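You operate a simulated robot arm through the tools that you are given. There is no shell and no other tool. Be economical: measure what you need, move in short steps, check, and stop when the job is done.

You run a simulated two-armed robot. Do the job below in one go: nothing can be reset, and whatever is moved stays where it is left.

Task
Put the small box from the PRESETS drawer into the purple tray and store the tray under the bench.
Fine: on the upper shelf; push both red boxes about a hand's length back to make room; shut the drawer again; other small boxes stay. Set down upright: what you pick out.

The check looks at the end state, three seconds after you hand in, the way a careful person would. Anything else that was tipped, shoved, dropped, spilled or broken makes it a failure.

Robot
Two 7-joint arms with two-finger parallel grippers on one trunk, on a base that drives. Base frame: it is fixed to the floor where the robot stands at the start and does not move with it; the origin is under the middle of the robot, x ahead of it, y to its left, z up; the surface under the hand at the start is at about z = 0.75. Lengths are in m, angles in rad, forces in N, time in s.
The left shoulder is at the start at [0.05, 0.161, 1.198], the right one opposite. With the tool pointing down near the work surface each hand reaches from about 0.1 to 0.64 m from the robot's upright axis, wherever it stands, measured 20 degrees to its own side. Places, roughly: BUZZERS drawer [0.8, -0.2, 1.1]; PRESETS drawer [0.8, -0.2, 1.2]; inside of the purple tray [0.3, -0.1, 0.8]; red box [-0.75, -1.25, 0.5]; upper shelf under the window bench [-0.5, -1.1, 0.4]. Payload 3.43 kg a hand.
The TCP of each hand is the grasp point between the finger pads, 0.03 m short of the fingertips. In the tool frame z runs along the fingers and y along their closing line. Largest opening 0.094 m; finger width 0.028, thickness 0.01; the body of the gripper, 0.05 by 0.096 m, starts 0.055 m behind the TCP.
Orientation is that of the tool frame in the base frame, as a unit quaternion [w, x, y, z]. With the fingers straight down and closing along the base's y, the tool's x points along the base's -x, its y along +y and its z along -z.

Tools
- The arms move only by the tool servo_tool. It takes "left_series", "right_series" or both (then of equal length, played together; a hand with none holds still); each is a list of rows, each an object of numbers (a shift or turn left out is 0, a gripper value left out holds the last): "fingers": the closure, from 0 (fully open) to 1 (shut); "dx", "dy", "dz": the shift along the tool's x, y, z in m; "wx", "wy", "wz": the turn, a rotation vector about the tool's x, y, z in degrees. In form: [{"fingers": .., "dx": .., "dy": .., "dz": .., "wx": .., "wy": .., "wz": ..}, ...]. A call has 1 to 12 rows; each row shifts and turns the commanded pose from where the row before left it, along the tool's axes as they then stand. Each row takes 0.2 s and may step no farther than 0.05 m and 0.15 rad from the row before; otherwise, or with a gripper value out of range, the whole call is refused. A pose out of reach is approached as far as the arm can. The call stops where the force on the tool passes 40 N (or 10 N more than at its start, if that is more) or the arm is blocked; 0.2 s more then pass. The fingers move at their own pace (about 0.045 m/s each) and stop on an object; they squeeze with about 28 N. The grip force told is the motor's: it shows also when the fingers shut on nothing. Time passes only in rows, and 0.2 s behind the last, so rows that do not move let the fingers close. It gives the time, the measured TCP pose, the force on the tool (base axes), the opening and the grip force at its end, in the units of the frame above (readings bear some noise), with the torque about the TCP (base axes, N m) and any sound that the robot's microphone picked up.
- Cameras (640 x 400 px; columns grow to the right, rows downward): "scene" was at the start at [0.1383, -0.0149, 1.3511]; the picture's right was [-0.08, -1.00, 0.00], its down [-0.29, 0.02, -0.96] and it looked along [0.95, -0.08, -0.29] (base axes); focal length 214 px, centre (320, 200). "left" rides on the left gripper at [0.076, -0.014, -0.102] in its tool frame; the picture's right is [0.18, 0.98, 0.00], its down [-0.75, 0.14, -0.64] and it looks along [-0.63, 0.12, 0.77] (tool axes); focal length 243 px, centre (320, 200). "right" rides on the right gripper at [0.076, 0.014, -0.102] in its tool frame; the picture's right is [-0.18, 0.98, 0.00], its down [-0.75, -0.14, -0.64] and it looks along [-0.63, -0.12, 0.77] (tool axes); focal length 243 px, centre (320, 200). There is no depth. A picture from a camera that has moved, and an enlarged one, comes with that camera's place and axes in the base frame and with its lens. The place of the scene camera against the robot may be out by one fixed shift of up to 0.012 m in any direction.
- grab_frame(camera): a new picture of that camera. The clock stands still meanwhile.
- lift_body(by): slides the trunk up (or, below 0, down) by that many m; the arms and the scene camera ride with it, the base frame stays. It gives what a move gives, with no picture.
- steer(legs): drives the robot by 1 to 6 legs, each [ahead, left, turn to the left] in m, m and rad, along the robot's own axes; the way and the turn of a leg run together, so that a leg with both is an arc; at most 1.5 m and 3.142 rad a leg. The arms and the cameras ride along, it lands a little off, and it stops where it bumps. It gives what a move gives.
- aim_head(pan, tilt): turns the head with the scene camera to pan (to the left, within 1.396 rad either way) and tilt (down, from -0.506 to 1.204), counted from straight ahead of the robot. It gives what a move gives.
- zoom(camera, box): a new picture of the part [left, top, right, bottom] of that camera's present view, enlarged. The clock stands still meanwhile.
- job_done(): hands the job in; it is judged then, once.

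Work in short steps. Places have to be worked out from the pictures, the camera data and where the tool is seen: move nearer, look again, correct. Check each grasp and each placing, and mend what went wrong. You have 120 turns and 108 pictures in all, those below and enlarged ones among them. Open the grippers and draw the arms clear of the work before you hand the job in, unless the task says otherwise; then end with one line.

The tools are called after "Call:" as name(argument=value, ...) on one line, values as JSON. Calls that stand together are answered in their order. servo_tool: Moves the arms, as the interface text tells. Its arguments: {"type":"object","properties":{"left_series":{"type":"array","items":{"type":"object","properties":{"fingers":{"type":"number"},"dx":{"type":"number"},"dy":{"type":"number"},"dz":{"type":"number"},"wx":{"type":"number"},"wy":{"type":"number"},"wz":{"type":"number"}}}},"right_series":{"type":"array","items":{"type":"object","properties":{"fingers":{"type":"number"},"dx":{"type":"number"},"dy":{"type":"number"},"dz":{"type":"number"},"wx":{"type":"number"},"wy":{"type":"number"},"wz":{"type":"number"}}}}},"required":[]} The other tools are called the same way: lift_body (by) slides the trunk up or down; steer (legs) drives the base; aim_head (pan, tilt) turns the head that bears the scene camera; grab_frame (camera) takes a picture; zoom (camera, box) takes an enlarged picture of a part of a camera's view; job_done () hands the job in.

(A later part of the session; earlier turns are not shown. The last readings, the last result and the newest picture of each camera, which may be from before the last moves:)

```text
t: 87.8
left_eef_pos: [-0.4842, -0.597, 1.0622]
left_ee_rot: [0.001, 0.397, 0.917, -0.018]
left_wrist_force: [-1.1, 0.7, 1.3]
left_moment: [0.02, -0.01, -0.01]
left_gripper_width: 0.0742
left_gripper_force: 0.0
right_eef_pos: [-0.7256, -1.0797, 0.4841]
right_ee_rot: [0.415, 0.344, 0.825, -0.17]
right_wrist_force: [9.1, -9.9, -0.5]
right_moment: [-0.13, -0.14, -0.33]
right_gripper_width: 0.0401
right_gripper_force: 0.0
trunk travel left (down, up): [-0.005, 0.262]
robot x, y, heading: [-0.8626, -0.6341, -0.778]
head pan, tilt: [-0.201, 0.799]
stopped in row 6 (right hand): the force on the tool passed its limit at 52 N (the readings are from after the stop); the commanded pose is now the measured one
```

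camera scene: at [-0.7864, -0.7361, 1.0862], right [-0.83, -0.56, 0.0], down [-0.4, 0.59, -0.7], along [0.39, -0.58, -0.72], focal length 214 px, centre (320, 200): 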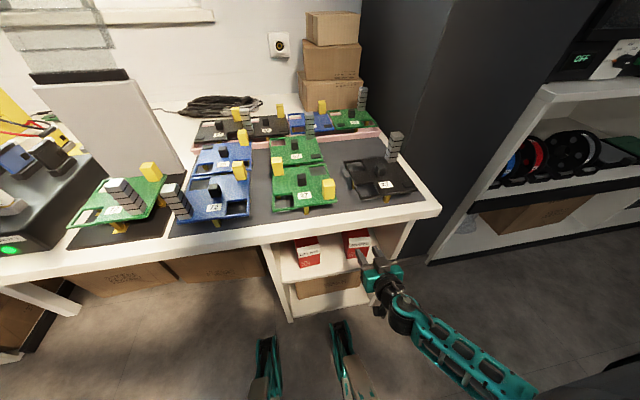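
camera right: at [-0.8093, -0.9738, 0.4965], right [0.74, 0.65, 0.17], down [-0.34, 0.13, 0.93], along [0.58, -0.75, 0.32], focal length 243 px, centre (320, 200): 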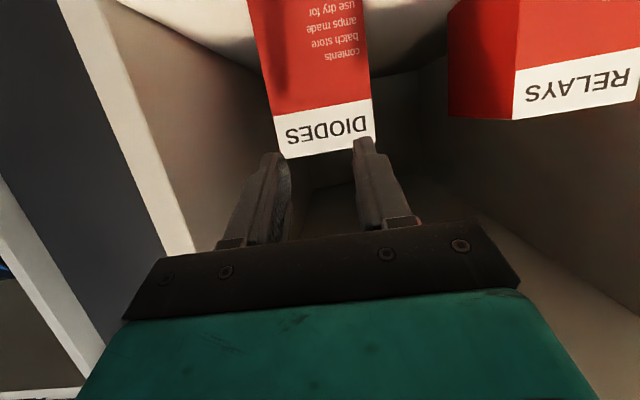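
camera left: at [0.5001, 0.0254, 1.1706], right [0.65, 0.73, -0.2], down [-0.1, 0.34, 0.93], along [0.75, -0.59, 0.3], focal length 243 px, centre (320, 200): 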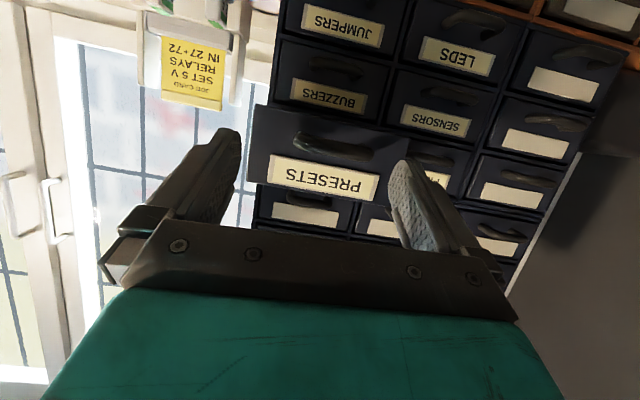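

Blocked again from behind the hand (force pushing forward). Look at what the stalk touches.

Call:
aim_head(pan=-0.4, tilt=1.15)

Call:
grab_frame(camera="scene")

```text
t: 88.7
left_eef_pos: [-0.4845, -0.5976, 1.0629]
left_ee_rot: [0.002, 0.397, 0.918, -0.018]
left_wrist_force: [0.5, 0.2, 0.6]
left_moment: [0.0, -0.02, -0.01]
left_gripper_width: 0.074
left_gripper_force: 0.1
right_eef_pos: [-0.7257, -1.0806, 0.4842]
right_ee_rot: [0.415, 0.343, 0.825, -0.17]
right_wrist_force: [16.4, -19.9, 4.2]
right_moment: [0.36, 0.21, -0.43]
right_gripper_width: 0.0408
right_gripper_force: 0.0
trunk travel left (down, up): [-0.005, 0.262]
robot x, y, heading: [-0.863, -0.6318, -0.779]
head pan, tilt: [-0.4, 1.15]
```

```text
51 pictures are left
camera scene: at [-0.8081, -0.7251, 1.0613], right [-0.92, -0.38, 0.0], down [-0.35, 0.84, -0.41], along [0.16, -0.38, -0.91], focal length 214 px, centre (320, 200)
```

scene: 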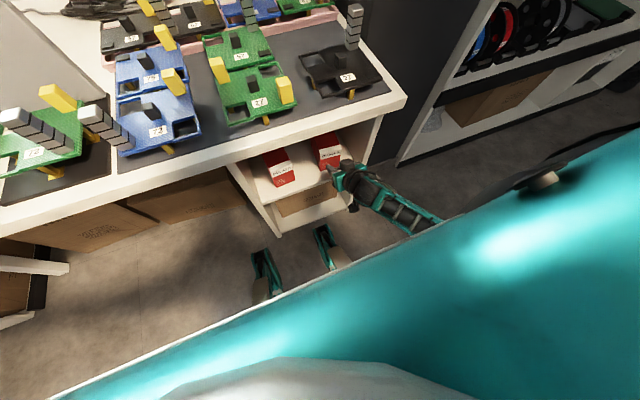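

The forearm crowds the hand in this folded posture; extending forward should relieve it. Small step forward-down and read the force.

Call:
servo_tool(right_series=[{"dz": 0.012, "dx": -0.009}, {"dz": 0.012, "dx": -0.002}])

```text
t: 89.3
left_eef_pos: [-0.4838, -0.5972, 1.0623]
left_ee_rot: [0.002, 0.397, 0.918, -0.018]
left_wrist_force: [0.3, 0.2, -0.1]
left_moment: [-0.02, 0.01, 0.01]
left_gripper_width: 0.0743
left_gripper_force: 0.0
right_eef_pos: [-0.7073, -1.0967, 0.4747]
right_ee_rot: [0.411, 0.343, 0.827, -0.168]
right_wrist_force: [-1.1, -0.7, -1.0]
right_moment: [0.04, 0.01, -0.03]
right_gripper_width: 0.0402
right_gripper_force: 0.0
trunk travel left (down, up): [-0.005, 0.262]
robot x, y, heading: [-0.8648, -0.6313, -0.778]
head pan, tilt: [-0.4, 1.15]
```

Free again. I raise the trunk a bit and lower the hand relative to it, so the arm is less folded.

Call:
lift_body(by=0.05)

Call:
servo_tool(right_series=[{"dx": 0.022, "dz": 0.0165}, {"dx": 0.022, "dz": 0.0165}])

Call:
lift_body(by=0.06)

Call:
servo_tool(right_series=[{"dx": 0.022, "dz": 0.0165}, {"dx": 0.022, "dz": 0.0165}, {"dx": 0.012, "dz": 0.01}])

```text
t: 90.2
left_eef_pos: [-0.4844, -0.5967, 1.1124]
left_ee_rot: [0.002, 0.397, 0.918, -0.018]
left_wrist_force: [-0.1, -0.7, 0.3]
left_moment: [-0.01, 0.01, 0.03]
left_gripper_width: 0.0742
left_gripper_force: 0.1
right_eef_pos: [-0.7085, -1.0975, 0.5268]
right_ee_rot: [0.413, 0.343, 0.827, -0.169]
right_wrist_force: [0.0, 0.4, -0.1]
right_moment: [-0.02, -0.02, -0.02]
right_gripper_width: 0.0404
right_gripper_force: 0.0
trunk travel left (down, up): [-0.055, 0.212]
robot x, y, heading: [-0.8669, -0.6319, -0.78]
head pan, tilt: [-0.4, 1.15]
```

```text
t: 90.8
left_eef_pos: [-0.4832, -0.5963, 1.1123]
left_ee_rot: [0.001, 0.398, 0.917, -0.018]
left_wrist_force: [0.5, 0.1, -0.6]
left_moment: [0.01, -0.01, 0.01]
left_gripper_width: 0.0744
left_gripper_force: 0.0
right_eef_pos: [-0.7101, -1.0976, 0.4711]
right_ee_rot: [0.413, 0.343, 0.826, -0.169]
right_wrist_force: [1.5, -0.7, 0.3]
right_moment: [-0.02, 0.0, -0.05]
right_gripper_width: 0.0402
right_gripper_force: 0.0
trunk travel left (down, up): [-0.055, 0.212]
robot x, y, heading: [-0.8651, -0.6388, -0.781]
head pan, tilt: [-0.4, 1.15]
```

```text
t: 91.8
left_eef_pos: [-0.484, -0.5966, 1.1723]
left_ee_rot: [0.002, 0.398, 0.917, -0.019]
left_wrist_force: [0.8, 0.6, 0.0]
left_moment: [0.0, 0.01, -0.03]
left_gripper_width: 0.0744
left_gripper_force: 0.0
right_eef_pos: [-0.7083, -1.0972, 0.5321]
right_ee_rot: [0.413, 0.344, 0.826, -0.169]
right_wrist_force: [-0.3, -1.0, -0.2]
right_moment: [0.01, -0.05, -0.02]
right_gripper_width: 0.0405
right_gripper_force: 0.1
trunk travel left (down, up): [-0.115, 0.152]
robot x, y, heading: [-0.8631, -0.6364, -0.782]
head pan, tilt: [-0.4, 1.15]
```

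```text
t: 92.6
left_eef_pos: [-0.4847, -0.5967, 1.1719]
left_ee_rot: [0.002, 0.398, 0.917, -0.018]
left_wrist_force: [0.4, -0.3, -0.2]
left_moment: [0.0, -0.02, -0.02]
left_gripper_width: 0.0745
left_gripper_force: 0.1
right_eef_pos: [-0.707, -1.0975, 0.4611]
right_ee_rot: [0.413, 0.343, 0.827, -0.168]
right_wrist_force: [-0.7, -0.2, 0.0]
right_moment: [0.0, -0.01, 0.02]
right_gripper_width: 0.0401
right_gripper_force: 0.0
trunk travel left (down, up): [-0.115, 0.152]
robot x, y, heading: [-0.8643, -0.6342, -0.775]
head pan, tilt: [-0.4, 1.15]
```

Hand is free at z .461, straight in front of DIODES. Begin the level push, first 0.1 m.

Call:
servo_tool(right_series=[{"wy": -5, "dx": -0.005, "dz": 0.0087}, {"wy": -5, "dx": -0.0045, "dz": 0.009}, {"dx": -0.0091, "dz": 0.0178}, {"dx": -0.0091, "dz": 0.0178}, {"dx": -0.0091, "dz": 0.0178}, {"dx": -0.0091, "dz": 0.0178}])

Call:
grab_frame(camera="right")

```text
t: 94.0
left_eef_pos: [-0.4832, -0.597, 1.1719]
left_ee_rot: [0.002, 0.397, 0.918, -0.018]
left_wrist_force: [-0.4, 0.5, 0.2]
left_moment: [0.05, -0.02, 0.03]
left_gripper_width: 0.0744
left_gripper_force: 0.1
right_eef_pos: [-0.6536, -1.1414, 0.4765]
right_ee_rot: [0.485, 0.327, 0.786, -0.199]
right_wrist_force: [-0.7, 0.8, 0.3]
right_moment: [0.0, 0.01, 0.01]
right_gripper_width: 0.0406
right_gripper_force: 0.0
right hand out of reach, approached as far as the arm can: row 4, 5, 6
trunk travel left (down, up): [-0.115, 0.152]
robot x, y, heading: [-0.8648, -0.6389, -0.781]
head pan, tilt: [-0.4, 1.15]
```

```text
50 pictures are left
camera right: at [-0.7328, -1.0434, 0.4562], right [0.75, 0.64, 0.17], down [-0.27, 0.06, 0.96], along [0.6, -0.77, 0.21], focal length 243 px, centre (320, 200)
```

right: 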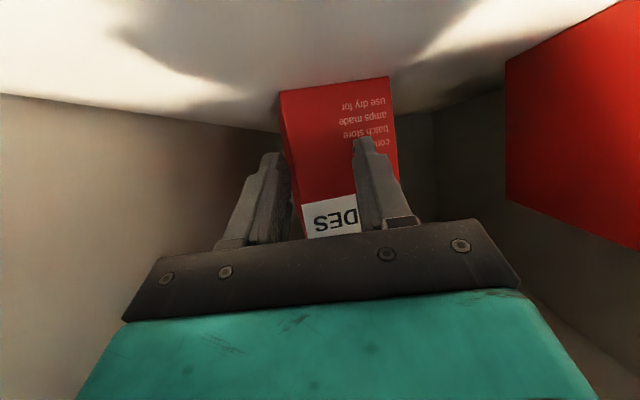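

DIODES is being pushed straight; the arm hit its reach limit at this trunk height. I back off 2 cm, and shift trunk down with hand compensated up, then continue.

Call:
servo_tool(right_series=[{"dx": 0.01, "dz": -0.0175}, {"dx": -0.035, "dz": -0.02}, {"dx": -0.035, "dz": -0.02}])

Call:
lift_body(by=-0.1)

Call:
steer(legs=[[0.03, 0, 0]])

```text
t: 94.8
left_eef_pos: [-0.4845, -0.5958, 1.1725]
left_ee_rot: [0.002, 0.397, 0.918, -0.018]
left_wrist_force: [-0.2, -1.2, 0.6]
left_moment: [-0.03, -0.02, 0.02]
left_gripper_width: 0.0745
left_gripper_force: 0.2
right_eef_pos: [-0.64, -1.1515, 0.485]
right_ee_rot: [0.483, 0.327, 0.787, -0.198]
right_wrist_force: [-0.4, 0.1, 0.6]
right_moment: [-0.03, -0.01, 0.02]
right_gripper_width: 0.0403
right_gripper_force: 0.1
right hand out of reach, approached as far as the arm can: row 1, 2, 3
trunk travel left (down, up): [-0.115, 0.152]
robot x, y, heading: [-0.8633, -0.6337, -0.777]
head pan, tilt: [-0.4, 1.15]
```

```text
t: 95.5
left_eef_pos: [-0.4849, -0.5962, 1.1299]
left_ee_rot: [0.003, 0.398, 0.917, -0.019]
left_wrist_force: [0.5, 0.5, 0.5]
left_moment: [0.01, 0.0, -0.03]
left_gripper_width: 0.074
left_gripper_force: 0.1
right_eef_pos: [-0.6428, -1.1494, 0.4459]
right_ee_rot: [0.492, 0.325, 0.781, -0.203]
right_wrist_force: [-9.1, 10.6, 16.7]
right_moment: [-0.25, 0.25, -0.27]
right_gripper_width: 0.0395
right_gripper_force: 0.2
trunk travel left (down, up): [-0.072, 0.194]
robot x, y, heading: [-0.8648, -0.6316, -0.779]
head pan, tilt: [-0.4, 1.15]
stopped: the force on the tool passed its limit at 139 N (the readings are from after the stop); the commanded pose is now the measured one
```

```text
t: 96.3
left_eef_pos: [-0.48, -0.6005, 1.1303]
left_ee_rot: [0.003, 0.398, 0.917, -0.019]
left_wrist_force: [-0.1, -0.3, 0.1]
left_moment: [-0.01, 0.02, -0.04]
left_gripper_width: 0.0741
left_gripper_force: 0.0
right_eef_pos: [-0.6401, -1.1534, 0.4456]
right_ee_rot: [0.495, 0.324, 0.779, -0.205]
right_wrist_force: [-17.8, 18.8, 32.5]
right_moment: [-0.37, 0.29, -0.2]
right_gripper_width: 0.0399
right_gripper_force: 0.1
trunk travel left (down, up): [-0.072, 0.194]
robot x, y, heading: [-0.8574, -0.6405, -0.78]
head pan, tilt: [-0.4, 1.15]
stopped in leg 1: the force on the tool passed its limit at 184 N (the readings are from after the stop); the commanded pose is now the measured one
```

Fingertips got pressed onto the shelf board (shelf top ≈.42). I relieve by moving the hand up and back carefully, then look.

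Call:
servo_tool(right_series=[{"dx": -0.01, "dz": -0.012}, {"dx": -0.015, "dz": -0.012}])

Call:
grab_frame(camera="right")

Call:
aim_head(pan=-0.2, tilt=0.95)

Call:
grab_frame(camera="scene")

```text
t: 96.9
left_eef_pos: [-0.4804, -0.6014, 1.1301]
left_ee_rot: [0.003, 0.399, 0.917, -0.02]
left_wrist_force: [-0.4, -0.2, 0.6]
left_moment: [-0.04, 0.01, -0.02]
left_gripper_width: 0.0743
left_gripper_force: 0.0
right_eef_pos: [-0.64, -1.1529, 0.4453]
right_ee_rot: [0.495, 0.325, 0.78, -0.205]
right_wrist_force: [-13.4, 14.1, 26.3]
right_moment: [-0.33, 0.27, -0.21]
right_gripper_width: 0.0397
right_gripper_force: 0.0
right hand out of reach, approached as far as the arm can: row 1, 2
trunk travel left (down, up): [-0.072, 0.194]
robot x, y, heading: [-0.8564, -0.641, -0.787]
head pan, tilt: [-0.4, 1.15]
stopped in row 2 (right hand): the force on the tool passed its limit at 70 N (the readings are from after the stop); the commanded pose is now the measured one
```

```text
49 pictures are left
camera right: at [-0.7174, -1.0551, 0.4214], right [0.75, 0.64, 0.17], down [-0.28, 0.08, 0.96], along [0.6, -0.77, 0.24], focal length 243 px, centre (320, 200)
```

right: 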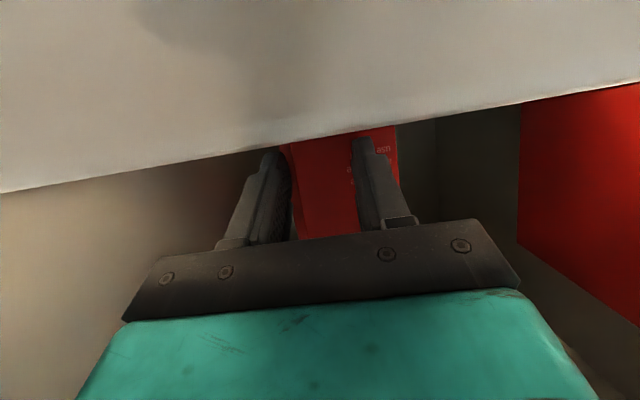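

```text
t: 97.6
left_eef_pos: [-0.4789, -0.6005, 1.1305]
left_ee_rot: [0.003, 0.398, 0.917, -0.019]
left_wrist_force: [-0.9, -0.2, -0.1]
left_moment: [-0.01, -0.03, -0.02]
left_gripper_width: 0.0744
left_gripper_force: 0.0
right_eef_pos: [-0.6398, -1.1539, 0.4455]
right_ee_rot: [0.494, 0.325, 0.78, -0.204]
right_wrist_force: [-15.5, 16.5, 31.0]
right_moment: [-0.44, 0.34, -0.41]
right_gripper_width: 0.0395
right_gripper_force: 0.0
trunk travel left (down, up): [-0.072, 0.194]
robot x, y, heading: [-0.8601, -0.639, -0.784]
head pan, tilt: [-0.201, 0.949]
```

```text
48 pictures are left
camera scene: at [-0.7864, -0.7335, 1.1424], right [-0.83, -0.56, 0.0], down [-0.45, 0.67, -0.58], along [0.32, -0.49, -0.81], focal length 214 px, centre (320, 200)
```

scene: 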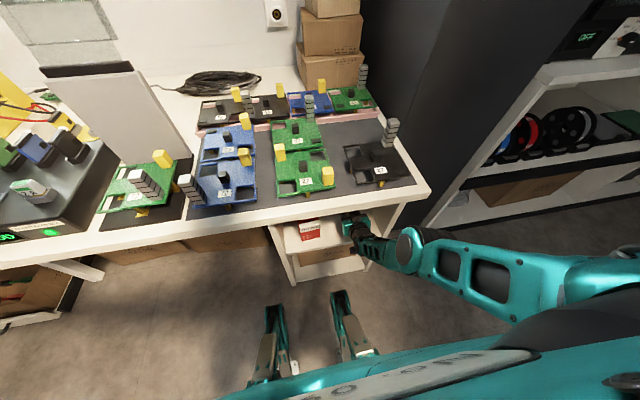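

The hand's camera stalk is pressing on the shelf's front edge. I reverse: raise the trunk back a little to free it.

Call:
lift_body(by=0.03)

```text
t: 98.3
left_eef_pos: [-0.4783, -0.604, 1.1605]
left_ee_rot: [0.001, 0.398, 0.917, -0.018]
left_wrist_force: [0.7, 0.1, 0.2]
left_moment: [0.0, 0.01, 0.02]
left_gripper_width: 0.0742
left_gripper_force: 0.1
right_eef_pos: [-0.6386, -1.1545, 0.4729]
right_ee_rot: [0.491, 0.326, 0.782, -0.203]
right_wrist_force: [0.6, -0.4, -0.2]
right_moment: [-0.02, 0.01, 0.04]
right_gripper_width: 0.0405
right_gripper_force: 0.0
trunk travel left (down, up): [-0.102, 0.164]
robot x, y, heading: [-0.8609, -0.6396, -0.78]
head pan, tilt: [-0.201, 0.949]
```

Free again. Reduce pitch to ~56° and raise the hand relative to the trunk, checking it actually follows.

Call:
servo_tool(right_series=[{"wy": 8}, {"dx": -0.02, "dz": -0.014}])

```text
t: 98.9
left_eef_pos: [-0.4786, -0.604, 1.1603]
left_ee_rot: [0.002, 0.399, 0.917, -0.017]
left_wrist_force: [0.4, 0.3, 0.4]
left_moment: [-0.02, 0.0, -0.01]
left_gripper_width: 0.0745
left_gripper_force: 0.0
right_eef_pos: [-0.6267, -1.167, 0.4681]
right_ee_rot: [0.436, 0.339, 0.814, -0.18]
right_wrist_force: [-1.2, 0.9, 0.2]
right_moment: [0.01, -0.02, -0.01]
right_gripper_width: 0.0404
right_gripper_force: 0.1
right hand out of reach, approached as far as the arm can: row 1, 2
trunk travel left (down, up): [-0.102, 0.164]
robot x, y, heading: [-0.8571, -0.6427, -0.782]
head pan, tilt: [-0.201, 0.949]
```

It followed the pitch while sliding forward (fwd ≈.53 now). I try a further level push in small steps.

Call:
servo_tool(right_series=[{"dx": -0.0111, "dz": 0.0166}, {"dx": -0.0111, "dz": 0.0166}])

```text
t: 99.5
left_eef_pos: [-0.4785, -0.6035, 1.1601]
left_ee_rot: [0.002, 0.398, 0.917, -0.018]
left_wrist_force: [0.3, 0.2, -0.3]
left_moment: [0.01, 0.0, -0.02]
left_gripper_width: 0.0743
left_gripper_force: 0.1
right_eef_pos: [-0.6117, -1.1765, 0.4804]
right_ee_rot: [0.437, 0.339, 0.813, -0.181]
right_wrist_force: [-0.2, -0.5, -0.2]
right_moment: [-0.03, -0.01, 0.0]
right_gripper_width: 0.0406
right_gripper_force: 0.1
right hand out of reach, approached as far as the arm can: row 1, 2
trunk travel left (down, up): [-0.102, 0.164]
robot x, y, heading: [-0.859, -0.6443, -0.78]
head pan, tilt: [-0.201, 0.949]
```

The arm is at full stretch; lowering the trunk helps reach. I command the hand up first, check, then lower the trunk by a safe amount.

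Call:
servo_tool(right_series=[{"dx": -0.025, "dz": -0.017}, {"dx": -0.025, "dz": -0.017}])

```text
t: 100.1
left_eef_pos: [-0.4804, -0.6043, 1.1589]
left_ee_rot: [0.002, 0.399, 0.917, -0.016]
left_wrist_force: [-0.4, 0.7, -0.4]
left_moment: [-0.01, -0.01, 0.01]
left_gripper_width: 0.0743
left_gripper_force: 0.1
right_eef_pos: [-0.5998, -1.185, 0.4913]
right_ee_rot: [0.428, 0.341, 0.819, -0.174]
right_wrist_force: [0.0, 0.1, -0.2]
right_moment: [-0.02, 0.01, 0.01]
right_gripper_width: 0.0402
right_gripper_force: 0.0
right hand out of reach, approached as far as the arm can: row 1, 2
trunk travel left (down, up): [-0.102, 0.164]
robot x, y, heading: [-0.8584, -0.6374, -0.78]
head pan, tilt: [-0.201, 0.949]
```

Hand at fwd .567, z .491 (box pushed ~.13). Lower the trunk .03 and continue.

Call:
lift_body(by=-0.03)

Call:
servo_tool(right_series=[{"dz": 0.0}])

Call:
grab_frame(camera="right")

```text
t: 100.9
left_eef_pos: [-0.4778, -0.604, 1.1306]
left_ee_rot: [0.002, 0.398, 0.917, -0.018]
left_wrist_force: [-0.3, 0.6, 0.5]
left_moment: [-0.01, -0.01, 0.0]
left_gripper_width: 0.0743
left_gripper_force: 0.1
right_eef_pos: [-0.5876, -1.1955, 0.4735]
right_ee_rot: [0.437, 0.338, 0.814, -0.18]
right_wrist_force: [0.0, 0.3, -0.1]
right_moment: [0.0, 0.01, 0.0]
right_gripper_width: 0.0405
right_gripper_force: 0.0
trunk travel left (down, up): [-0.072, 0.194]
robot x, y, heading: [-0.857, -0.6423, -0.783]
head pan, tilt: [-0.201, 0.949]
```

```text
t: 101.3
left_eef_pos: [-0.4776, -0.6034, 1.1304]
left_ee_rot: [0.002, 0.398, 0.917, -0.018]
left_wrist_force: [-0.3, -0.3, -0.3]
left_moment: [-0.02, -0.01, 0.01]
left_gripper_width: 0.0744
left_gripper_force: 0.0
right_eef_pos: [-0.5901, -1.1944, 0.4721]
right_ee_rot: [0.437, 0.34, 0.813, -0.181]
right_wrist_force: [-0.2, -0.9, 0.1]
right_moment: [-0.05, 0.02, -0.03]
right_gripper_width: 0.0405
right_gripper_force: 0.0
trunk travel left (down, up): [-0.072, 0.194]
robot x, y, heading: [-0.8604, -0.6401, -0.782]
head pan, tilt: [-0.201, 0.949]
```

```text
47 pictures are left
camera right: at [-0.6697, -1.0938, 0.4664], right [0.77, 0.62, 0.16], down [-0.19, -0.02, 0.98], along [0.61, -0.78, 0.1], focal length 243 px, centre (320, 200)
```

right: 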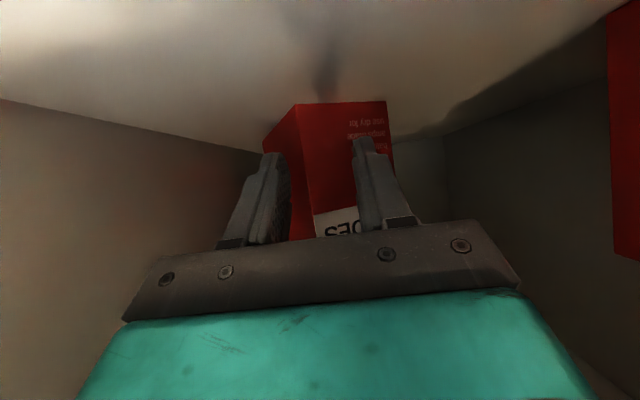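

DIODES is ~.15 m back. Push another 2.5 cm, then withdraw.

Call:
servo_tool(right_series=[{"dx": -0.0075, "dz": 0.0105}, {"dx": -0.0075, "dz": 0.0105}])

Call:
servo_tool(right_series=[{"dx": 0.011, "dz": -0.0166}, {"dx": 0.022, "dz": -0.033}, {"dx": 0.022, "dz": -0.033}, {"dx": 0.022, "dz": -0.033}])

Call:
grab_frame(camera="right")

```text
t: 101.9
left_eef_pos: [-0.4786, -0.6041, 1.1293]
left_ee_rot: [0.002, 0.398, 0.917, -0.018]
left_wrist_force: [0.3, -0.4, -0.2]
left_moment: [-0.02, 0.03, 0.01]
left_gripper_width: 0.0742
left_gripper_force: 0.0
right_eef_pos: [-0.5885, -1.1929, 0.4724]
right_ee_rot: [0.436, 0.339, 0.814, -0.18]
right_wrist_force: [-0.5, 0.2, 0.2]
right_moment: [0.02, 0.0, 0.03]
right_gripper_width: 0.0403
right_gripper_force: 0.1
right hand out of reach, approached as far as the arm can: row 1, 2
trunk travel left (down, up): [-0.072, 0.194]
robot x, y, heading: [-0.8604, -0.6415, -0.781]
head pan, tilt: [-0.201, 0.949]
```

```text
t: 102.7
left_eef_pos: [-0.4801, -0.6018, 1.132]
left_ee_rot: [0.003, 0.398, 0.917, -0.02]
left_wrist_force: [-1.1, -0.2, -0.3]
left_moment: [0.03, -0.02, 0.02]
left_gripper_width: 0.0743
left_gripper_force: 0.1
right_eef_pos: [-0.6189, -1.1624, 0.4471]
right_ee_rot: [0.455, 0.336, 0.803, -0.19]
right_wrist_force: [-13.0, 11.5, 32.1]
right_moment: [3.43, 3.1, 0.2]
right_gripper_width: 0.0402
right_gripper_force: 0.1
right hand out of reach, approached as far as the arm can: row 1, 2, 3
trunk travel left (down, up): [-0.072, 0.194]
robot x, y, heading: [-0.8612, -0.6432, -0.785]
head pan, tilt: [-0.201, 0.949]
stopped in row 3 (right hand): the force on the tool passed its limit at 69 N (the readings are from after the stop); the commanded pose is now the measured one
```

```text
46 pictures are left
camera right: at [-0.6974, -1.0629, 0.4364], right [0.77, 0.62, 0.16], down [-0.21, 0.02, 0.98], along [0.61, -0.78, 0.15], focal length 243 px, centre (320, 200)
```

right: 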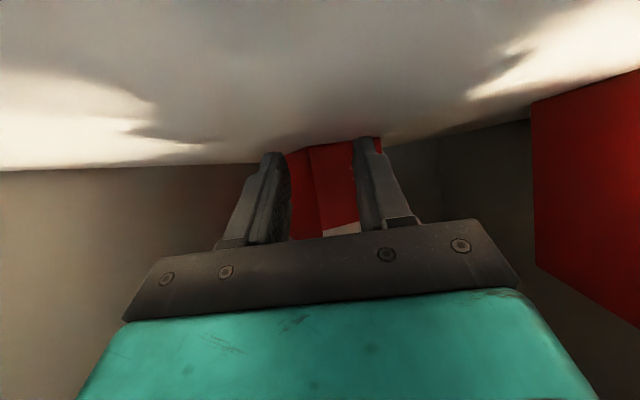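

The hand sagged onto the shelf on the way back; raise the trunk slightly to free it, then retreat level.

Call:
lift_body(by=0.035)

Call:
servo_tool(right_series=[{"dx": 0.0115, "dz": -0.0164}, {"dx": 0.016, "dz": -0.025}])

```text
t: 103.5
left_eef_pos: [-0.4776, -0.6037, 1.1638]
left_ee_rot: [0.001, 0.398, 0.917, -0.018]
left_wrist_force: [0.1, -0.3, -0.1]
left_moment: [0.0, 0.03, 0.0]
left_gripper_width: 0.0744
left_gripper_force: 0.2
right_eef_pos: [-0.6184, -1.1641, 0.481]
right_ee_rot: [0.453, 0.336, 0.803, -0.191]
right_wrist_force: [-0.4, 0.7, 0.1]
right_moment: [-0.01, -0.01, -0.03]
right_gripper_width: 0.0402
right_gripper_force: 0.0
trunk travel left (down, up): [-0.107, 0.159]
robot x, y, heading: [-0.8553, -0.6385, -0.78]
head pan, tilt: [-0.201, 0.949]
```

```text
t: 104.1
left_eef_pos: [-0.4782, -0.6043, 1.1644]
left_ee_rot: [0.002, 0.398, 0.917, -0.018]
left_wrist_force: [0.4, -0.5, 0.4]
left_moment: [0.03, 0.04, 0.01]
left_gripper_width: 0.0742
left_gripper_force: 0.0
right_eef_pos: [-0.6439, -1.1348, 0.4585]
right_ee_rot: [0.454, 0.336, 0.804, -0.19]
right_wrist_force: [0.6, -0.4, 0.4]
right_moment: [0.02, -0.01, -0.02]
right_gripper_width: 0.0402
right_gripper_force: 0.2
right hand out of reach, approached as far as the arm can: row 1, 2
trunk travel left (down, up): [-0.107, 0.159]
robot x, y, heading: [-0.8598, -0.639, -0.779]
head pan, tilt: [-0.201, 0.949]
```

The wrist bend is at its limit, so I'll trade pitch: raise the trunk .04, un-pitch and pull back out of the shelf.

Call:
lift_body(by=0.05)

Call:
servo_tool(right_series=[{"wy": 6, "dz": -0.015}, {"wy": 6, "dx": 0.01, "dz": -0.02}, {"dx": 0.02, "dz": -0.02}, {"dx": 0.02, "dz": -0.02}])

Call:
zoom(camera="scene", box=[220, 180, 460, 320])

```text
t: 105.0
left_eef_pos: [-0.4778, -0.6036, 1.215]
left_ee_rot: [0.002, 0.398, 0.917, -0.018]
left_wrist_force: [0.0, 0.0, 0.1]
left_moment: [0.01, 0.03, -0.05]
left_gripper_width: 0.0743
left_gripper_force: 0.0
right_eef_pos: [-0.6433, -1.1338, 0.5077]
right_ee_rot: [0.453, 0.335, 0.804, -0.189]
right_wrist_force: [-0.4, -0.9, -0.4]
right_moment: [0.0, 0.0, 0.02]
right_gripper_width: 0.0405
right_gripper_force: 0.0
trunk travel left (down, up): [-0.157, 0.109]
robot x, y, heading: [-0.8604, -0.6434, -0.775]
head pan, tilt: [-0.201, 0.949]
```

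```text
t: 106.0
left_eef_pos: [-0.4787, -0.6042, 1.2149]
left_ee_rot: [0.002, 0.398, 0.917, -0.017]
left_wrist_force: [-0.6, 0.0, 0.5]
left_moment: [0.04, 0.04, 0.0]
left_gripper_width: 0.074
left_gripper_force: 0.1
right_eef_pos: [-0.6836, -1.0886, 0.4587]
right_ee_rot: [0.368, 0.353, 0.846, -0.154]
right_wrist_force: [0.8, 0.2, 0.2]
right_moment: [-0.01, 0.01, 0.0]
right_gripper_width: 0.0405
right_gripper_force: 0.1
right hand out of reach, approached as far as the arm can: row 1, 2, 3, 4
trunk travel left (down, up): [-0.157, 0.109]
robot x, y, heading: [-0.8593, -0.641, -0.782]
head pan, tilt: [-0.201, 0.949]
```

```text
2.67 times, centred on (340, 250) of scene
camera zoom: at [-0.7848, -0.7364, 1.227], right [-0.83, -0.56, 0.0], down [-0.45, 0.68, -0.58], along [0.32, -0.48, -0.81], focal length 572 px, centre (267, 67)
```

zoom: 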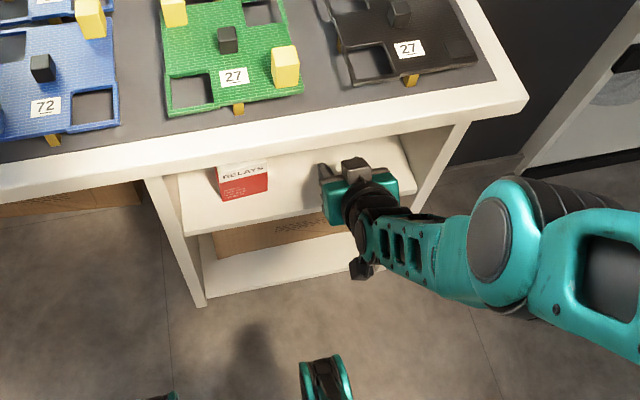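

DIODES is pushed back. For RELAYS I'll back the base off, move left .16, set the arm in the extended posture outside the shelf, and then push by driving.

Call:
steer(legs=[[-0.22, 0, 0], [0, 0.155, 0]])

Call:
servo_tool(right_series=[{"dx": -0.03, "dz": 0.02}, {"dx": -0.03, "dz": 0.02}, {"dx": -0.03, "dz": 0.02}, {"dx": -0.03, "dz": 0.01}])

Call:
lift_body(by=-0.085)

Call:
servo_tool(right_series=[{"wy": -3}, {"wy": -3}, {"wy": -3}])

```text
t: 109.3
left_eef_pos: [-0.5265, -0.3429, 1.2146]
left_ee_rot: [0.002, 0.398, 0.917, -0.018]
left_wrist_force: [0.1, -1.4, -1.0]
left_moment: [-0.01, -0.01, -0.03]
left_gripper_width: 0.0744
left_gripper_force: 0.1
right_eef_pos: [-0.7337, -0.8273, 0.4579]
right_ee_rot: [0.367, 0.355, 0.845, -0.155]
right_wrist_force: [0.8, -1.3, -0.2]
right_moment: [0.0, 0.02, 0.01]
right_gripper_width: 0.0404
right_gripper_force: 0.0
trunk travel left (down, up): [-0.157, 0.109]
robot x, y, heading: [-0.9067, -0.3777, -0.785]
head pan, tilt: [-0.201, 0.949]
```

```text
t: 110.3
left_eef_pos: [-0.5257, -0.3429, 1.2149]
left_ee_rot: [0.001, 0.399, 0.917, -0.018]
left_wrist_force: [-0.2, -0.7, -0.3]
left_moment: [0.03, -0.04, -0.05]
left_gripper_width: 0.0742
left_gripper_force: 0.0
right_eef_pos: [-0.6569, -0.8949, 0.5183]
right_ee_rot: [0.366, 0.356, 0.846, -0.154]
right_wrist_force: [0.4, -0.6, -0.8]
right_moment: [0.02, 0.01, -0.02]
right_gripper_width: 0.0404
right_gripper_force: 0.1
right hand out of reach, approached as far as the arm can: row 1, 2, 3, 4
trunk travel left (down, up): [-0.157, 0.109]
robot x, y, heading: [-0.9089, -0.3801, -0.786]
head pan, tilt: [-0.201, 0.949]
```

```text
t: 111.5
left_eef_pos: [-0.5266, -0.343, 1.1298]
left_ee_rot: [0.002, 0.399, 0.917, -0.016]
left_wrist_force: [0.1, -0.5, -0.2]
left_moment: [-0.01, -0.02, -0.01]
left_gripper_width: 0.0741
left_gripper_force: 0.0
right_eef_pos: [-0.6568, -0.8969, 0.4335]
right_ee_rot: [0.367, 0.355, 0.846, -0.155]
right_wrist_force: [0.5, 0.3, 0.0]
right_moment: [0.01, 0.0, -0.01]
right_gripper_width: 0.0404
right_gripper_force: 0.0
trunk travel left (down, up): [-0.072, 0.194]
robot x, y, heading: [-0.9047, -0.3827, -0.785]
head pan, tilt: [-0.201, 0.949]
```

```text
t: 112.3
left_eef_pos: [-0.5267, -0.3431, 1.1291]
left_ee_rot: [0.001, 0.4, 0.916, -0.017]
left_wrist_force: [0.8, 0.7, 1.4]
left_moment: [0.0, 0.0, 0.01]
left_gripper_width: 0.0742
left_gripper_force: 0.0
right_eef_pos: [-0.6445, -0.8931, 0.4488]
right_ee_rot: [0.433, 0.342, 0.814, -0.182]
right_wrist_force: [-0.5, 0.8, -0.1]
right_moment: [-0.01, -0.03, 0.01]
right_gripper_width: 0.0403
right_gripper_force: 0.0
right hand out of reach, approached as far as the arm can: row 1, 2, 3
trunk travel left (down, up): [-0.072, 0.194]
robot x, y, heading: [-0.9053, -0.3768, -0.788]
head pan, tilt: [-0.201, 0.949]
```

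Arm is extended at fwd .55; RELAYS should be at left −.20, front fwd .69. Raise trunk .025, shift right .02 and check with the right camera.

Call:
lift_body(by=0.025)

Call:
steer(legs=[[0, -0.02, 0]])

Call:
grab_frame(camera="right")

Call:
grab_frame(camera="scene")

```text
t: 113.0
left_eef_pos: [-0.5253, -0.3434, 1.1549]
left_ee_rot: [0.002, 0.4, 0.916, -0.018]
left_wrist_force: [0.5, -0.2, 0.1]
left_moment: [-0.05, -0.01, -0.04]
left_gripper_width: 0.0743
left_gripper_force: 0.0
right_eef_pos: [-0.6448, -0.8927, 0.4735]
right_ee_rot: [0.432, 0.342, 0.814, -0.182]
right_wrist_force: [-0.3, -0.1, 0.6]
right_moment: [0.0, -0.02, 0.01]
right_gripper_width: 0.0406
right_gripper_force: 0.1
trunk travel left (down, up): [-0.097, 0.169]
robot x, y, heading: [-0.9045, -0.3775, -0.782]
head pan, tilt: [-0.201, 0.949]
```

```text
t: 113.8
left_eef_pos: [-0.5405, -0.3581, 1.1555]
left_ee_rot: [0.001, 0.4, 0.917, -0.018]
left_wrist_force: [0.1, -0.9, -0.1]
left_moment: [0.02, 0.01, -0.03]
left_gripper_width: 0.0742
left_gripper_force: 0.1
right_eef_pos: [-0.6593, -0.907, 0.4746]
right_ee_rot: [0.433, 0.342, 0.814, -0.181]
right_wrist_force: [-0.3, 0.4, 0.2]
right_moment: [-0.05, 0.03, 0.02]
right_gripper_width: 0.0404
right_gripper_force: 0.1
trunk travel left (down, up): [-0.097, 0.169]
robot x, y, heading: [-0.9196, -0.3885, -0.788]
head pan, tilt: [-0.201, 0.949]
```

```text
44 pictures are left
camera right: at [-0.7377, -0.8061, 0.47], right [0.77, 0.61, 0.15], down [-0.18, -0.02, 0.98], along [0.61, -0.79, 0.09], focal length 243 px, centre (320, 200)
```

right: 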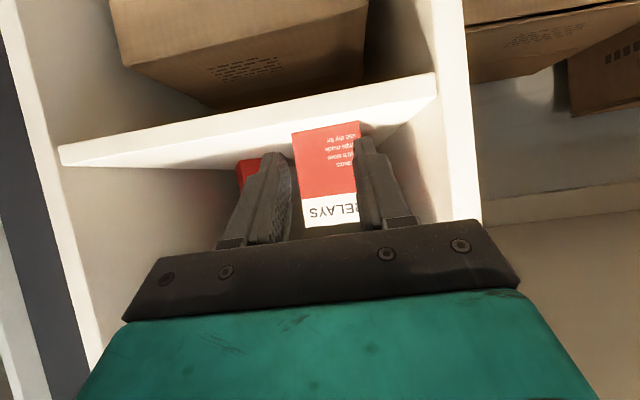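

```text
43 pictures are left
camera scene: at [-0.8476, -0.4887, 1.167], right [-0.83, -0.55, 0.0], down [-0.45, 0.68, -0.58], along [0.32, -0.48, -0.81], focal length 214 px, centre (320, 200)
```

scene: 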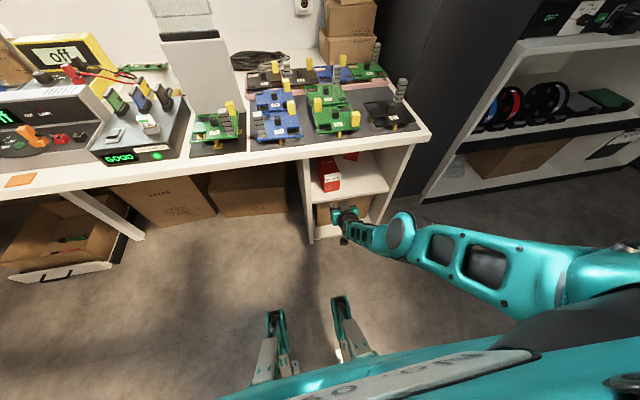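

Hand is aligned with RELAYS (left −.184, front .095 ahead of contact). Drive forward .25 m to push it ~.155, matching DIODES.

Call:
steer(legs=[[0.12, 0, 0], [0.07, 0, 0], [0.06, 0, 0]])

Call:
grab_frame(camera="right")

```text
t: 116.4
left_eef_pos: [-0.3624, -0.5338, 1.1542]
left_ee_rot: [0.002, 0.401, 0.916, -0.017]
left_wrist_force: [-0.6, -0.1, -0.4]
left_moment: [-0.03, -0.02, 0.0]
left_gripper_width: 0.0743
left_gripper_force: 0.1
right_eef_pos: [-0.4856, -1.08, 0.4719]
right_ee_rot: [0.429, 0.342, 0.816, -0.18]
right_wrist_force: [0.4, -0.4, -0.4]
right_moment: [0.03, 0.01, 0.0]
right_gripper_width: 0.0403
right_gripper_force: 0.0
trunk travel left (down, up): [-0.097, 0.169]
robot x, y, heading: [-0.7451, -0.5702, -0.784]
head pan, tilt: [-0.201, 0.949]
stopped in leg 3: the robot was blocked; the commanded pose is now the measured one
```

```text
42 pictures are left
camera right: at [-0.5641, -0.9796, 0.4671], right [0.78, 0.61, 0.15], down [-0.17, -0.03, 0.98], along [0.61, -0.79, 0.09], focal length 243 px, centre (320, 200)
```

right: 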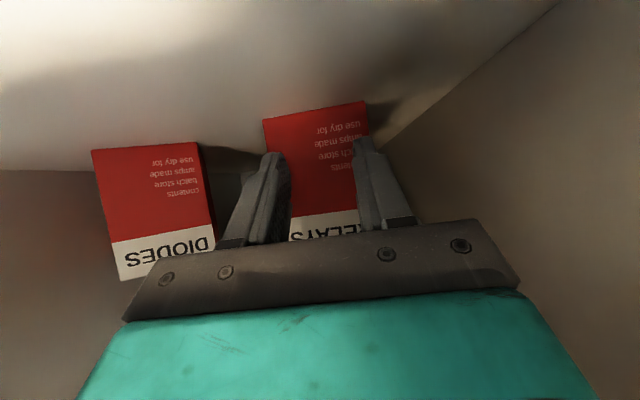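

Both boxes now stand upright ~.21 m behind the shelf edge (pushed ≈.16 m). Back out with the arm fixed, then view the result.

Call:
steer(legs=[[-0.32, 0, 0]])

Call:
zoom(camera="scene", box=[270, 100, 450, 240])

```text
t: 118.5
left_eef_pos: [-0.5854, -0.3124, 1.1549]
left_ee_rot: [0.002, 0.402, 0.916, -0.018]
left_wrist_force: [-0.1, -0.7, -0.4]
left_moment: [-0.01, 0.0, -0.02]
left_gripper_width: 0.0742
left_gripper_force: 0.2
right_eef_pos: [-0.7092, -0.8584, 0.4708]
right_ee_rot: [0.429, 0.343, 0.816, -0.18]
right_wrist_force: [-0.3, 0.8, 0.8]
right_moment: [0.02, -0.02, 0.0]
right_gripper_width: 0.0406
right_gripper_force: 0.1
trunk travel left (down, up): [-0.097, 0.169]
robot x, y, heading: [-0.9678, -0.3439, -0.786]
head pan, tilt: [-0.201, 0.949]
```

```text
2.86 times, centred on (360, 170) of scene
camera zoom: at [-0.8929, -0.4427, 1.167], right [-0.84, -0.55, 0.0], down [-0.45, 0.68, -0.58], along [0.32, -0.49, -0.81], focal length 613 px, centre (206, 286)
```

zoom: 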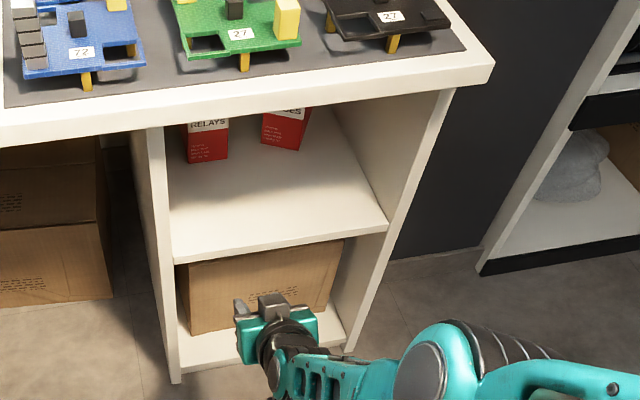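

The shelf has room. Now fetch the tray with the left hand (better clearance there). First stow the right hand: trunk up, un-pitch, raise and pull back.

Call:
lift_body(by=0.165)

Call:
servo_tool(right_series=[{"wy": 8}, {"wy": 8}, {"wy": 8}, {"wy": 8}, {"wy": 8}, {"wy": 8}, {"wy": 7}])

Call:
servo_tool(right_series=[{"dz": -0.04, "dx": 0.025}, {"dz": -0.04, "dx": 0.025}, {"dz": -0.04, "dx": 0.025}, {"dz": -0.04, "dx": 0.025}, {"dz": -0.04, "dx": 0.025}, {"dz": -0.04, "dx": 0.025}, {"dz": -0.04, "dx": 0.025}, {"dz": -0.045}, {"dz": -0.045}, {"dz": -0.045}, {"dz": -0.045}, {"dz": -0.045}])

```text
t: 120.4
left_eef_pos: [-0.5849, -0.314, 1.3196]
left_ee_rot: [0.001, 0.401, 0.916, -0.018]
left_wrist_force: [-0.6, 0.1, -0.2]
left_moment: [0.0, 0.0, 0.01]
left_gripper_width: 0.0738
left_gripper_force: 0.0
right_eef_pos: [-0.7095, -0.8578, 0.6357]
right_ee_rot: [0.429, 0.344, 0.816, -0.181]
right_wrist_force: [-0.2, 0.0, -0.1]
right_moment: [0.01, -0.04, -0.02]
right_gripper_width: 0.0403
right_gripper_force: 0.0
trunk travel left (down, up): [-0.262, 0.004]
robot x, y, heading: [-0.9632, -0.3454, -0.789]
head pan, tilt: [-0.201, 0.949]
```

```text
t: 122.0
left_eef_pos: [-0.5851, -0.3118, 1.3206]
left_ee_rot: [0.002, 0.402, 0.916, -0.018]
left_wrist_force: [0.7, 0.7, -0.9]
left_moment: [-0.02, -0.02, -0.01]
left_gripper_width: 0.0742
left_gripper_force: 0.1
right_eef_pos: [-0.7257, -0.8375, 0.6292]
right_ee_rot: [0.109, 0.401, 0.907, -0.074]
right_wrist_force: [-0.9, 0.3, -0.6]
right_moment: [-0.02, -0.02, 0.0]
right_gripper_width: 0.0405
right_gripper_force: 0.1
right hand out of reach, approached as far as the arm can: row 1, 2, 3, 4, 5, 6, 7
trunk travel left (down, up): [-0.262, 0.004]
robot x, y, heading: [-0.9687, -0.35, -0.782]
head pan, tilt: [-0.201, 0.949]
```

```text
t: 124.6
left_eef_pos: [-0.5844, -0.3131, 1.3197]
left_ee_rot: [0.002, 0.401, 0.916, -0.018]
left_wrist_force: [0.4, -0.7, 0.9]
left_moment: [-0.01, -0.02, 0.01]
left_gripper_width: 0.074
left_gripper_force: 0.1
right_eef_pos: [-0.6079, -0.8127, 0.7384]
right_ee_rot: [0.109, 0.401, 0.906, -0.075]
right_wrist_force: [0.2, -0.8, 0.5]
right_moment: [0.02, 0.0, -0.02]
right_gripper_width: 0.0404
right_gripper_force: 0.1
right hand out of reach, approached as far as the arm can: row 1, 2, 3, 4, 5, 6, 7, 8, 9, 10, 11, 12
trunk travel left (down, up): [-0.262, 0.004]
robot x, y, heading: [-0.9653, -0.3426, -0.786]
head pan, tilt: [-0.201, 0.949]
```

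The right arm is lagging far from its command — a locked joint. Let me look at its posture.

Call:
aim_head(pan=-0.6, tilt=0.75)

Call:
grab_frame(camera="scene")

```text
t: 125.5
left_eef_pos: [-0.5844, -0.3124, 1.3194]
left_ee_rot: [0.002, 0.402, 0.916, -0.018]
left_wrist_force: [-0.2, -0.6, -0.2]
left_moment: [-0.01, 0.0, -0.02]
left_gripper_width: 0.0742
left_gripper_force: 0.0
right_eef_pos: [-0.6098, -0.814, 0.7368]
right_ee_rot: [0.107, 0.402, 0.906, -0.075]
right_wrist_force: [-0.5, -0.3, 0.1]
right_moment: [-0.01, 0.02, -0.02]
right_gripper_width: 0.0405
right_gripper_force: 0.0
trunk travel left (down, up): [-0.262, 0.004]
robot x, y, heading: [-0.965, -0.3447, -0.789]
head pan, tilt: [-0.6, 0.75]
```

```text
40 pictures are left
camera scene: at [-0.9177, -0.4635, 1.3475], right [-0.98, -0.18, 0.0], down [-0.12, 0.67, -0.73], along [0.13, -0.72, -0.68], focal length 214 px, centre (320, 200)
```

scene: 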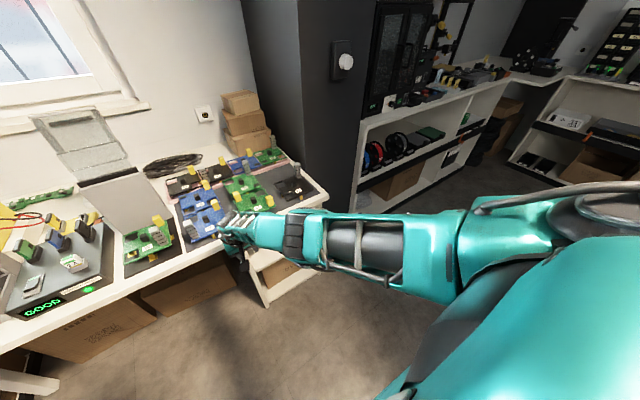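

The right arm is fully straight (singular), which is why it lagged. I back the base away for safety and pull the hand radially toward the shoulder.

Call:
steer(legs=[[-0.2, 0, 0]])

Call:
servo_tool(right_series=[{"dx": 0.0265, "dz": -0.042}, {"dx": 0.0265, "dz": -0.042}, {"dx": 0.0265, "dz": -0.042}])

```text
t: 127.0
left_eef_pos: [-0.7243, -0.1722, 1.3209]
left_ee_rot: [0.002, 0.401, 0.916, -0.018]
left_wrist_force: [-0.8, 0.0, 0.1]
left_moment: [-0.01, -0.03, 0.04]
left_gripper_width: 0.0743
left_gripper_force: 0.0
right_eef_pos: [-0.7511, -0.673, 0.7385]
right_ee_rot: [0.108, 0.401, 0.906, -0.075]
right_wrist_force: [-0.4, 0.1, 0.0]
right_moment: [-0.02, -0.03, 0.01]
right_gripper_width: 0.0405
right_gripper_force: 0.1
trunk travel left (down, up): [-0.262, 0.004]
robot x, y, heading: [-1.1034, -0.209, -0.79]
head pan, tilt: [-0.6, 0.75]
```

```text
t: 127.8
left_eef_pos: [-0.7235, -0.1726, 1.3199]
left_ee_rot: [0.002, 0.401, 0.916, -0.018]
left_wrist_force: [-0.4, 0.2, 0.0]
left_moment: [-0.03, 0.02, 0.02]
left_gripper_width: 0.0745
left_gripper_force: 0.2
right_eef_pos: [-0.7143, -0.6404, 0.7684]
right_ee_rot: [0.108, 0.401, 0.906, -0.076]
right_wrist_force: [0.1, 0.6, -0.5]
right_moment: [0.0, 0.02, -0.01]
right_gripper_width: 0.0403
right_gripper_force: 0.1
right hand out of reach, approached as far as the arm can: row 1, 2, 3
trunk travel left (down, up): [-0.262, 0.004]
robot x, y, heading: [-1.1089, -0.2055, -0.788]
head pan, tilt: [-0.6, 0.75]
```

It drifts sideways instead. I test a lateral move outward (right) plus re-pitching toward the arm's line to bend the elbow.

Call:
servo_tool(right_series=[{"dy": -0.04, "wy": -8}, {"dy": -0.04, "wy": -8}, {"dy": -0.04, "wy": -8}, {"dy": -0.04, "wy": -8}, {"dy": -0.04, "dz": -0.02}, {"dz": -0.04}, {"dz": -0.04}, {"dz": -0.04}])

```text
t: 129.7
left_eef_pos: [-0.7234, -0.1733, 1.3204]
left_ee_rot: [0.002, 0.401, 0.916, -0.018]
left_wrist_force: [0.0, 0.3, 0.1]
left_moment: [-0.01, 0.0, -0.01]
left_gripper_width: 0.0742
left_gripper_force: 0.0
right_eef_pos: [-0.7826, -0.8068, 0.7295]
right_ee_rot: [0.353, 0.365, 0.842, -0.182]
right_wrist_force: [0.2, -0.4, 0.8]
right_moment: [-0.01, -0.01, -0.01]
right_gripper_width: 0.0403
right_gripper_force: 0.0
right hand out of reach, approached as far as the arm can: row 1, 2, 3, 4, 5, 6, 7, 8
trunk travel left (down, up): [-0.262, 0.004]
robot x, y, heading: [-1.1047, -0.2079, -0.787]
head pan, tilt: [-0.6, 0.75]
```

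Progress hint: moving left does shorten the arm (elbow flexes inward). I command left + back + up over many rows.

Call:
servo_tool(right_series=[{"dy": 0.04}, {"dy": 0.04}, {"dy": 0.04, "dz": -0.02}, {"dy": 0.03, "dz": -0.035}, {"dy": 0.03, "dz": -0.035}, {"dz": -0.045}, {"dz": -0.045}, {"dz": -0.045}, {"dz": -0.045}, {"dz": -0.045}])

```text
t: 131.8
left_eef_pos: [-0.7235, -0.1746, 1.3204]
left_ee_rot: [0.002, 0.402, 0.916, -0.017]
left_wrist_force: [-0.5, 0.3, 0.3]
left_moment: [-0.04, 0.03, -0.02]
left_gripper_width: 0.0744
left_gripper_force: 0.1
right_eef_pos: [-0.6886, -0.6539, 0.7443]
right_ee_rot: [0.353, 0.367, 0.84, -0.187]
right_wrist_force: [0.5, -0.1, -0.1]
right_moment: [0.01, -0.01, 0.0]
right_gripper_width: 0.0402
right_gripper_force: 0.0
right hand out of reach, approached as far as the arm can: row 1, 2, 3, 4, 5, 6, 7, 8, 9, 10
trunk travel left (down, up): [-0.262, 0.004]
robot x, y, heading: [-1.1058, -0.2077, -0.791]
head pan, tilt: [-0.6, 0.75]
```

Still locked. Try swinging the arm upward (tangentially), which should flex the elbow; there's free air ahead up to the bench edge (.82 m).

Call:
servo_tool(right_series=[{"dx": -0.04}, {"dx": -0.04}, {"dx": -0.04}, {"dx": -0.04}, {"dx": -0.04}])

```text
t: 133.1
left_eef_pos: [-0.7234, -0.1737, 1.3196]
left_ee_rot: [0.002, 0.402, 0.915, -0.018]
left_wrist_force: [-0.2, -0.2, -1.1]
left_moment: [0.0, 0.0, -0.01]
left_gripper_width: 0.0744
left_gripper_force: 0.1
right_eef_pos: [-0.6337, -0.7403, 0.8891]
right_ee_rot: [0.354, 0.365, 0.841, -0.184]
right_wrist_force: [-0.2, 0.3, -0.2]
right_moment: [0.0, -0.04, 0.01]
right_gripper_width: 0.0404
right_gripper_force: 0.0
right hand out of reach, approached as far as the arm can: row 2, 3, 4, 5
trunk travel left (down, up): [-0.262, 0.004]
robot x, y, heading: [-1.1045, -0.207, -0.787]
head pan, tilt: [-0.6, 0.75]
```

The swing tracked. Now try pulling back from here.

Call:
servo_tool(right_series=[{"dz": -0.02, "dx": -0.02}, {"dz": -0.03, "dx": -0.01}, {"dz": -0.03}, {"dz": -0.03}, {"dz": -0.03}])

```text
t: 134.2
left_eef_pos: [-0.7236, -0.1722, 1.3199]
left_ee_rot: [0.002, 0.401, 0.916, -0.018]
left_wrist_force: [-0.3, -0.2, 0.7]
left_moment: [-0.04, 0.0, 0.01]
left_gripper_width: 0.0743
left_gripper_force: 0.0
right_eef_pos: [-0.6026, -0.7276, 0.9651]
right_ee_rot: [0.354, 0.365, 0.841, -0.183]
right_wrist_force: [0.1, -0.8, 0.0]
right_moment: [-0.01, 0.01, -0.04]
right_gripper_width: 0.0403
right_gripper_force: 0.1
right hand out of reach, approached as far as the arm can: row 1, 2, 3, 4, 5
trunk travel left (down, up): [-0.262, 0.004]
robot x, y, heading: [-1.1034, -0.2083, -0.789]
head pan, tilt: [-0.6, 0.75]
```

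Keep climbing while un-pitching, heading toward the original high posture.

Call:
servo_tool(right_series=[{"wy": 8, "dx": -0.025, "dz": -0.025}, {"wy": 8, "dx": -0.02, "dz": -0.03}, {"wy": 8, "dx": -0.01, "dz": -0.04}, {"wy": 8, "dz": -0.045}, {"wy": 8, "dz": -0.045}, {"dz": -0.045}, {"dz": -0.045}, {"dz": -0.045}, {"dx": 0.04}, {"dx": 0.04}, {"dx": 0.04}, {"dx": 0.04}])

Call:
grab_frame(camera="scene")

```text
t: 136.8
left_eef_pos: [-0.7242, -0.1727, 1.3197]
left_ee_rot: [0.001, 0.401, 0.916, -0.018]
left_wrist_force: [0.6, -0.1, 0.2]
left_moment: [0.0, 0.0, -0.01]
left_gripper_width: 0.0745
left_gripper_force: 0.0
right_eef_pos: [-0.7181, -0.6366, 1.2898]
right_ee_rot: [0.045, 0.406, 0.912, -0.047]
right_wrist_force: [-0.9, -0.1, -0.3]
right_moment: [-0.01, 0.01, 0.01]
right_gripper_width: 0.0406
right_gripper_force: 0.1
right hand out of reach, approached as far as the arm can: row 1, 2, 3, 4, 5, 6, 7, 8, 9, 10, 11, 12
trunk travel left (down, up): [-0.262, 0.004]
robot x, y, heading: [-1.1062, -0.209, -0.787]
head pan, tilt: [-0.6, 0.75]
```

```text
39 pictures are left
camera scene: at [-1.0569, -0.3238, 1.3475], right [-0.98, -0.18, 0.0], down [-0.12, 0.67, -0.73], along [0.13, -0.72, -0.68], focal length 214 px, centre (320, 200)
```

scene: 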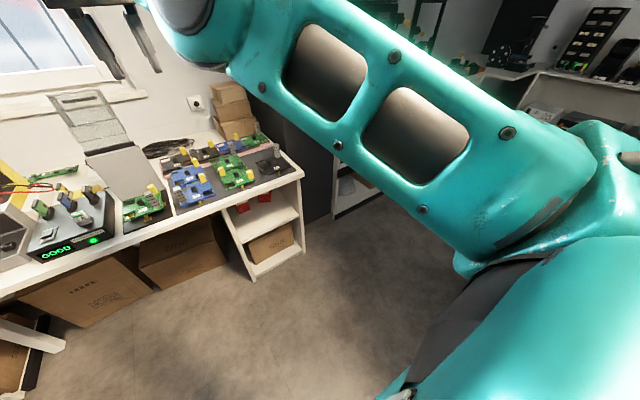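

The hand is up at z 1.29 now. Try pulling it back horizontally from this posture.

Call:
servo_tool(right_series=[{"dx": 0.03, "dy": -0.03}, {"dx": 0.03, "dy": -0.03}, {"dx": 0.03, "dy": -0.03}, {"dx": 0.03, "dy": -0.03}, {"dx": 0.03, "dy": -0.03}, {"dx": 0.03, "dy": -0.03}])

```text
t: 138.2
left_eef_pos: [-0.7232, -0.1728, 1.3207]
left_ee_rot: [0.002, 0.401, 0.916, -0.019]
left_wrist_force: [0.7, -0.6, 0.1]
left_moment: [0.01, 0.0, 0.0]
left_gripper_width: 0.0746
left_gripper_force: 0.0
right_eef_pos: [-0.7207, -0.6393, 1.2925]
right_ee_rot: [0.045, 0.406, 0.912, -0.047]
right_wrist_force: [-0.2, 0.6, 0.9]
right_moment: [0.0, 0.0, -0.01]
right_gripper_width: 0.0402
right_gripper_force: 0.1
right hand out of reach, approached as far as the arm can: row 1, 2, 3, 4, 5, 6
trunk travel left (down, up): [-0.262, 0.004]
robot x, y, heading: [-1.1043, -0.2101, -0.79]
head pan, tilt: [-0.6, 0.75]
```

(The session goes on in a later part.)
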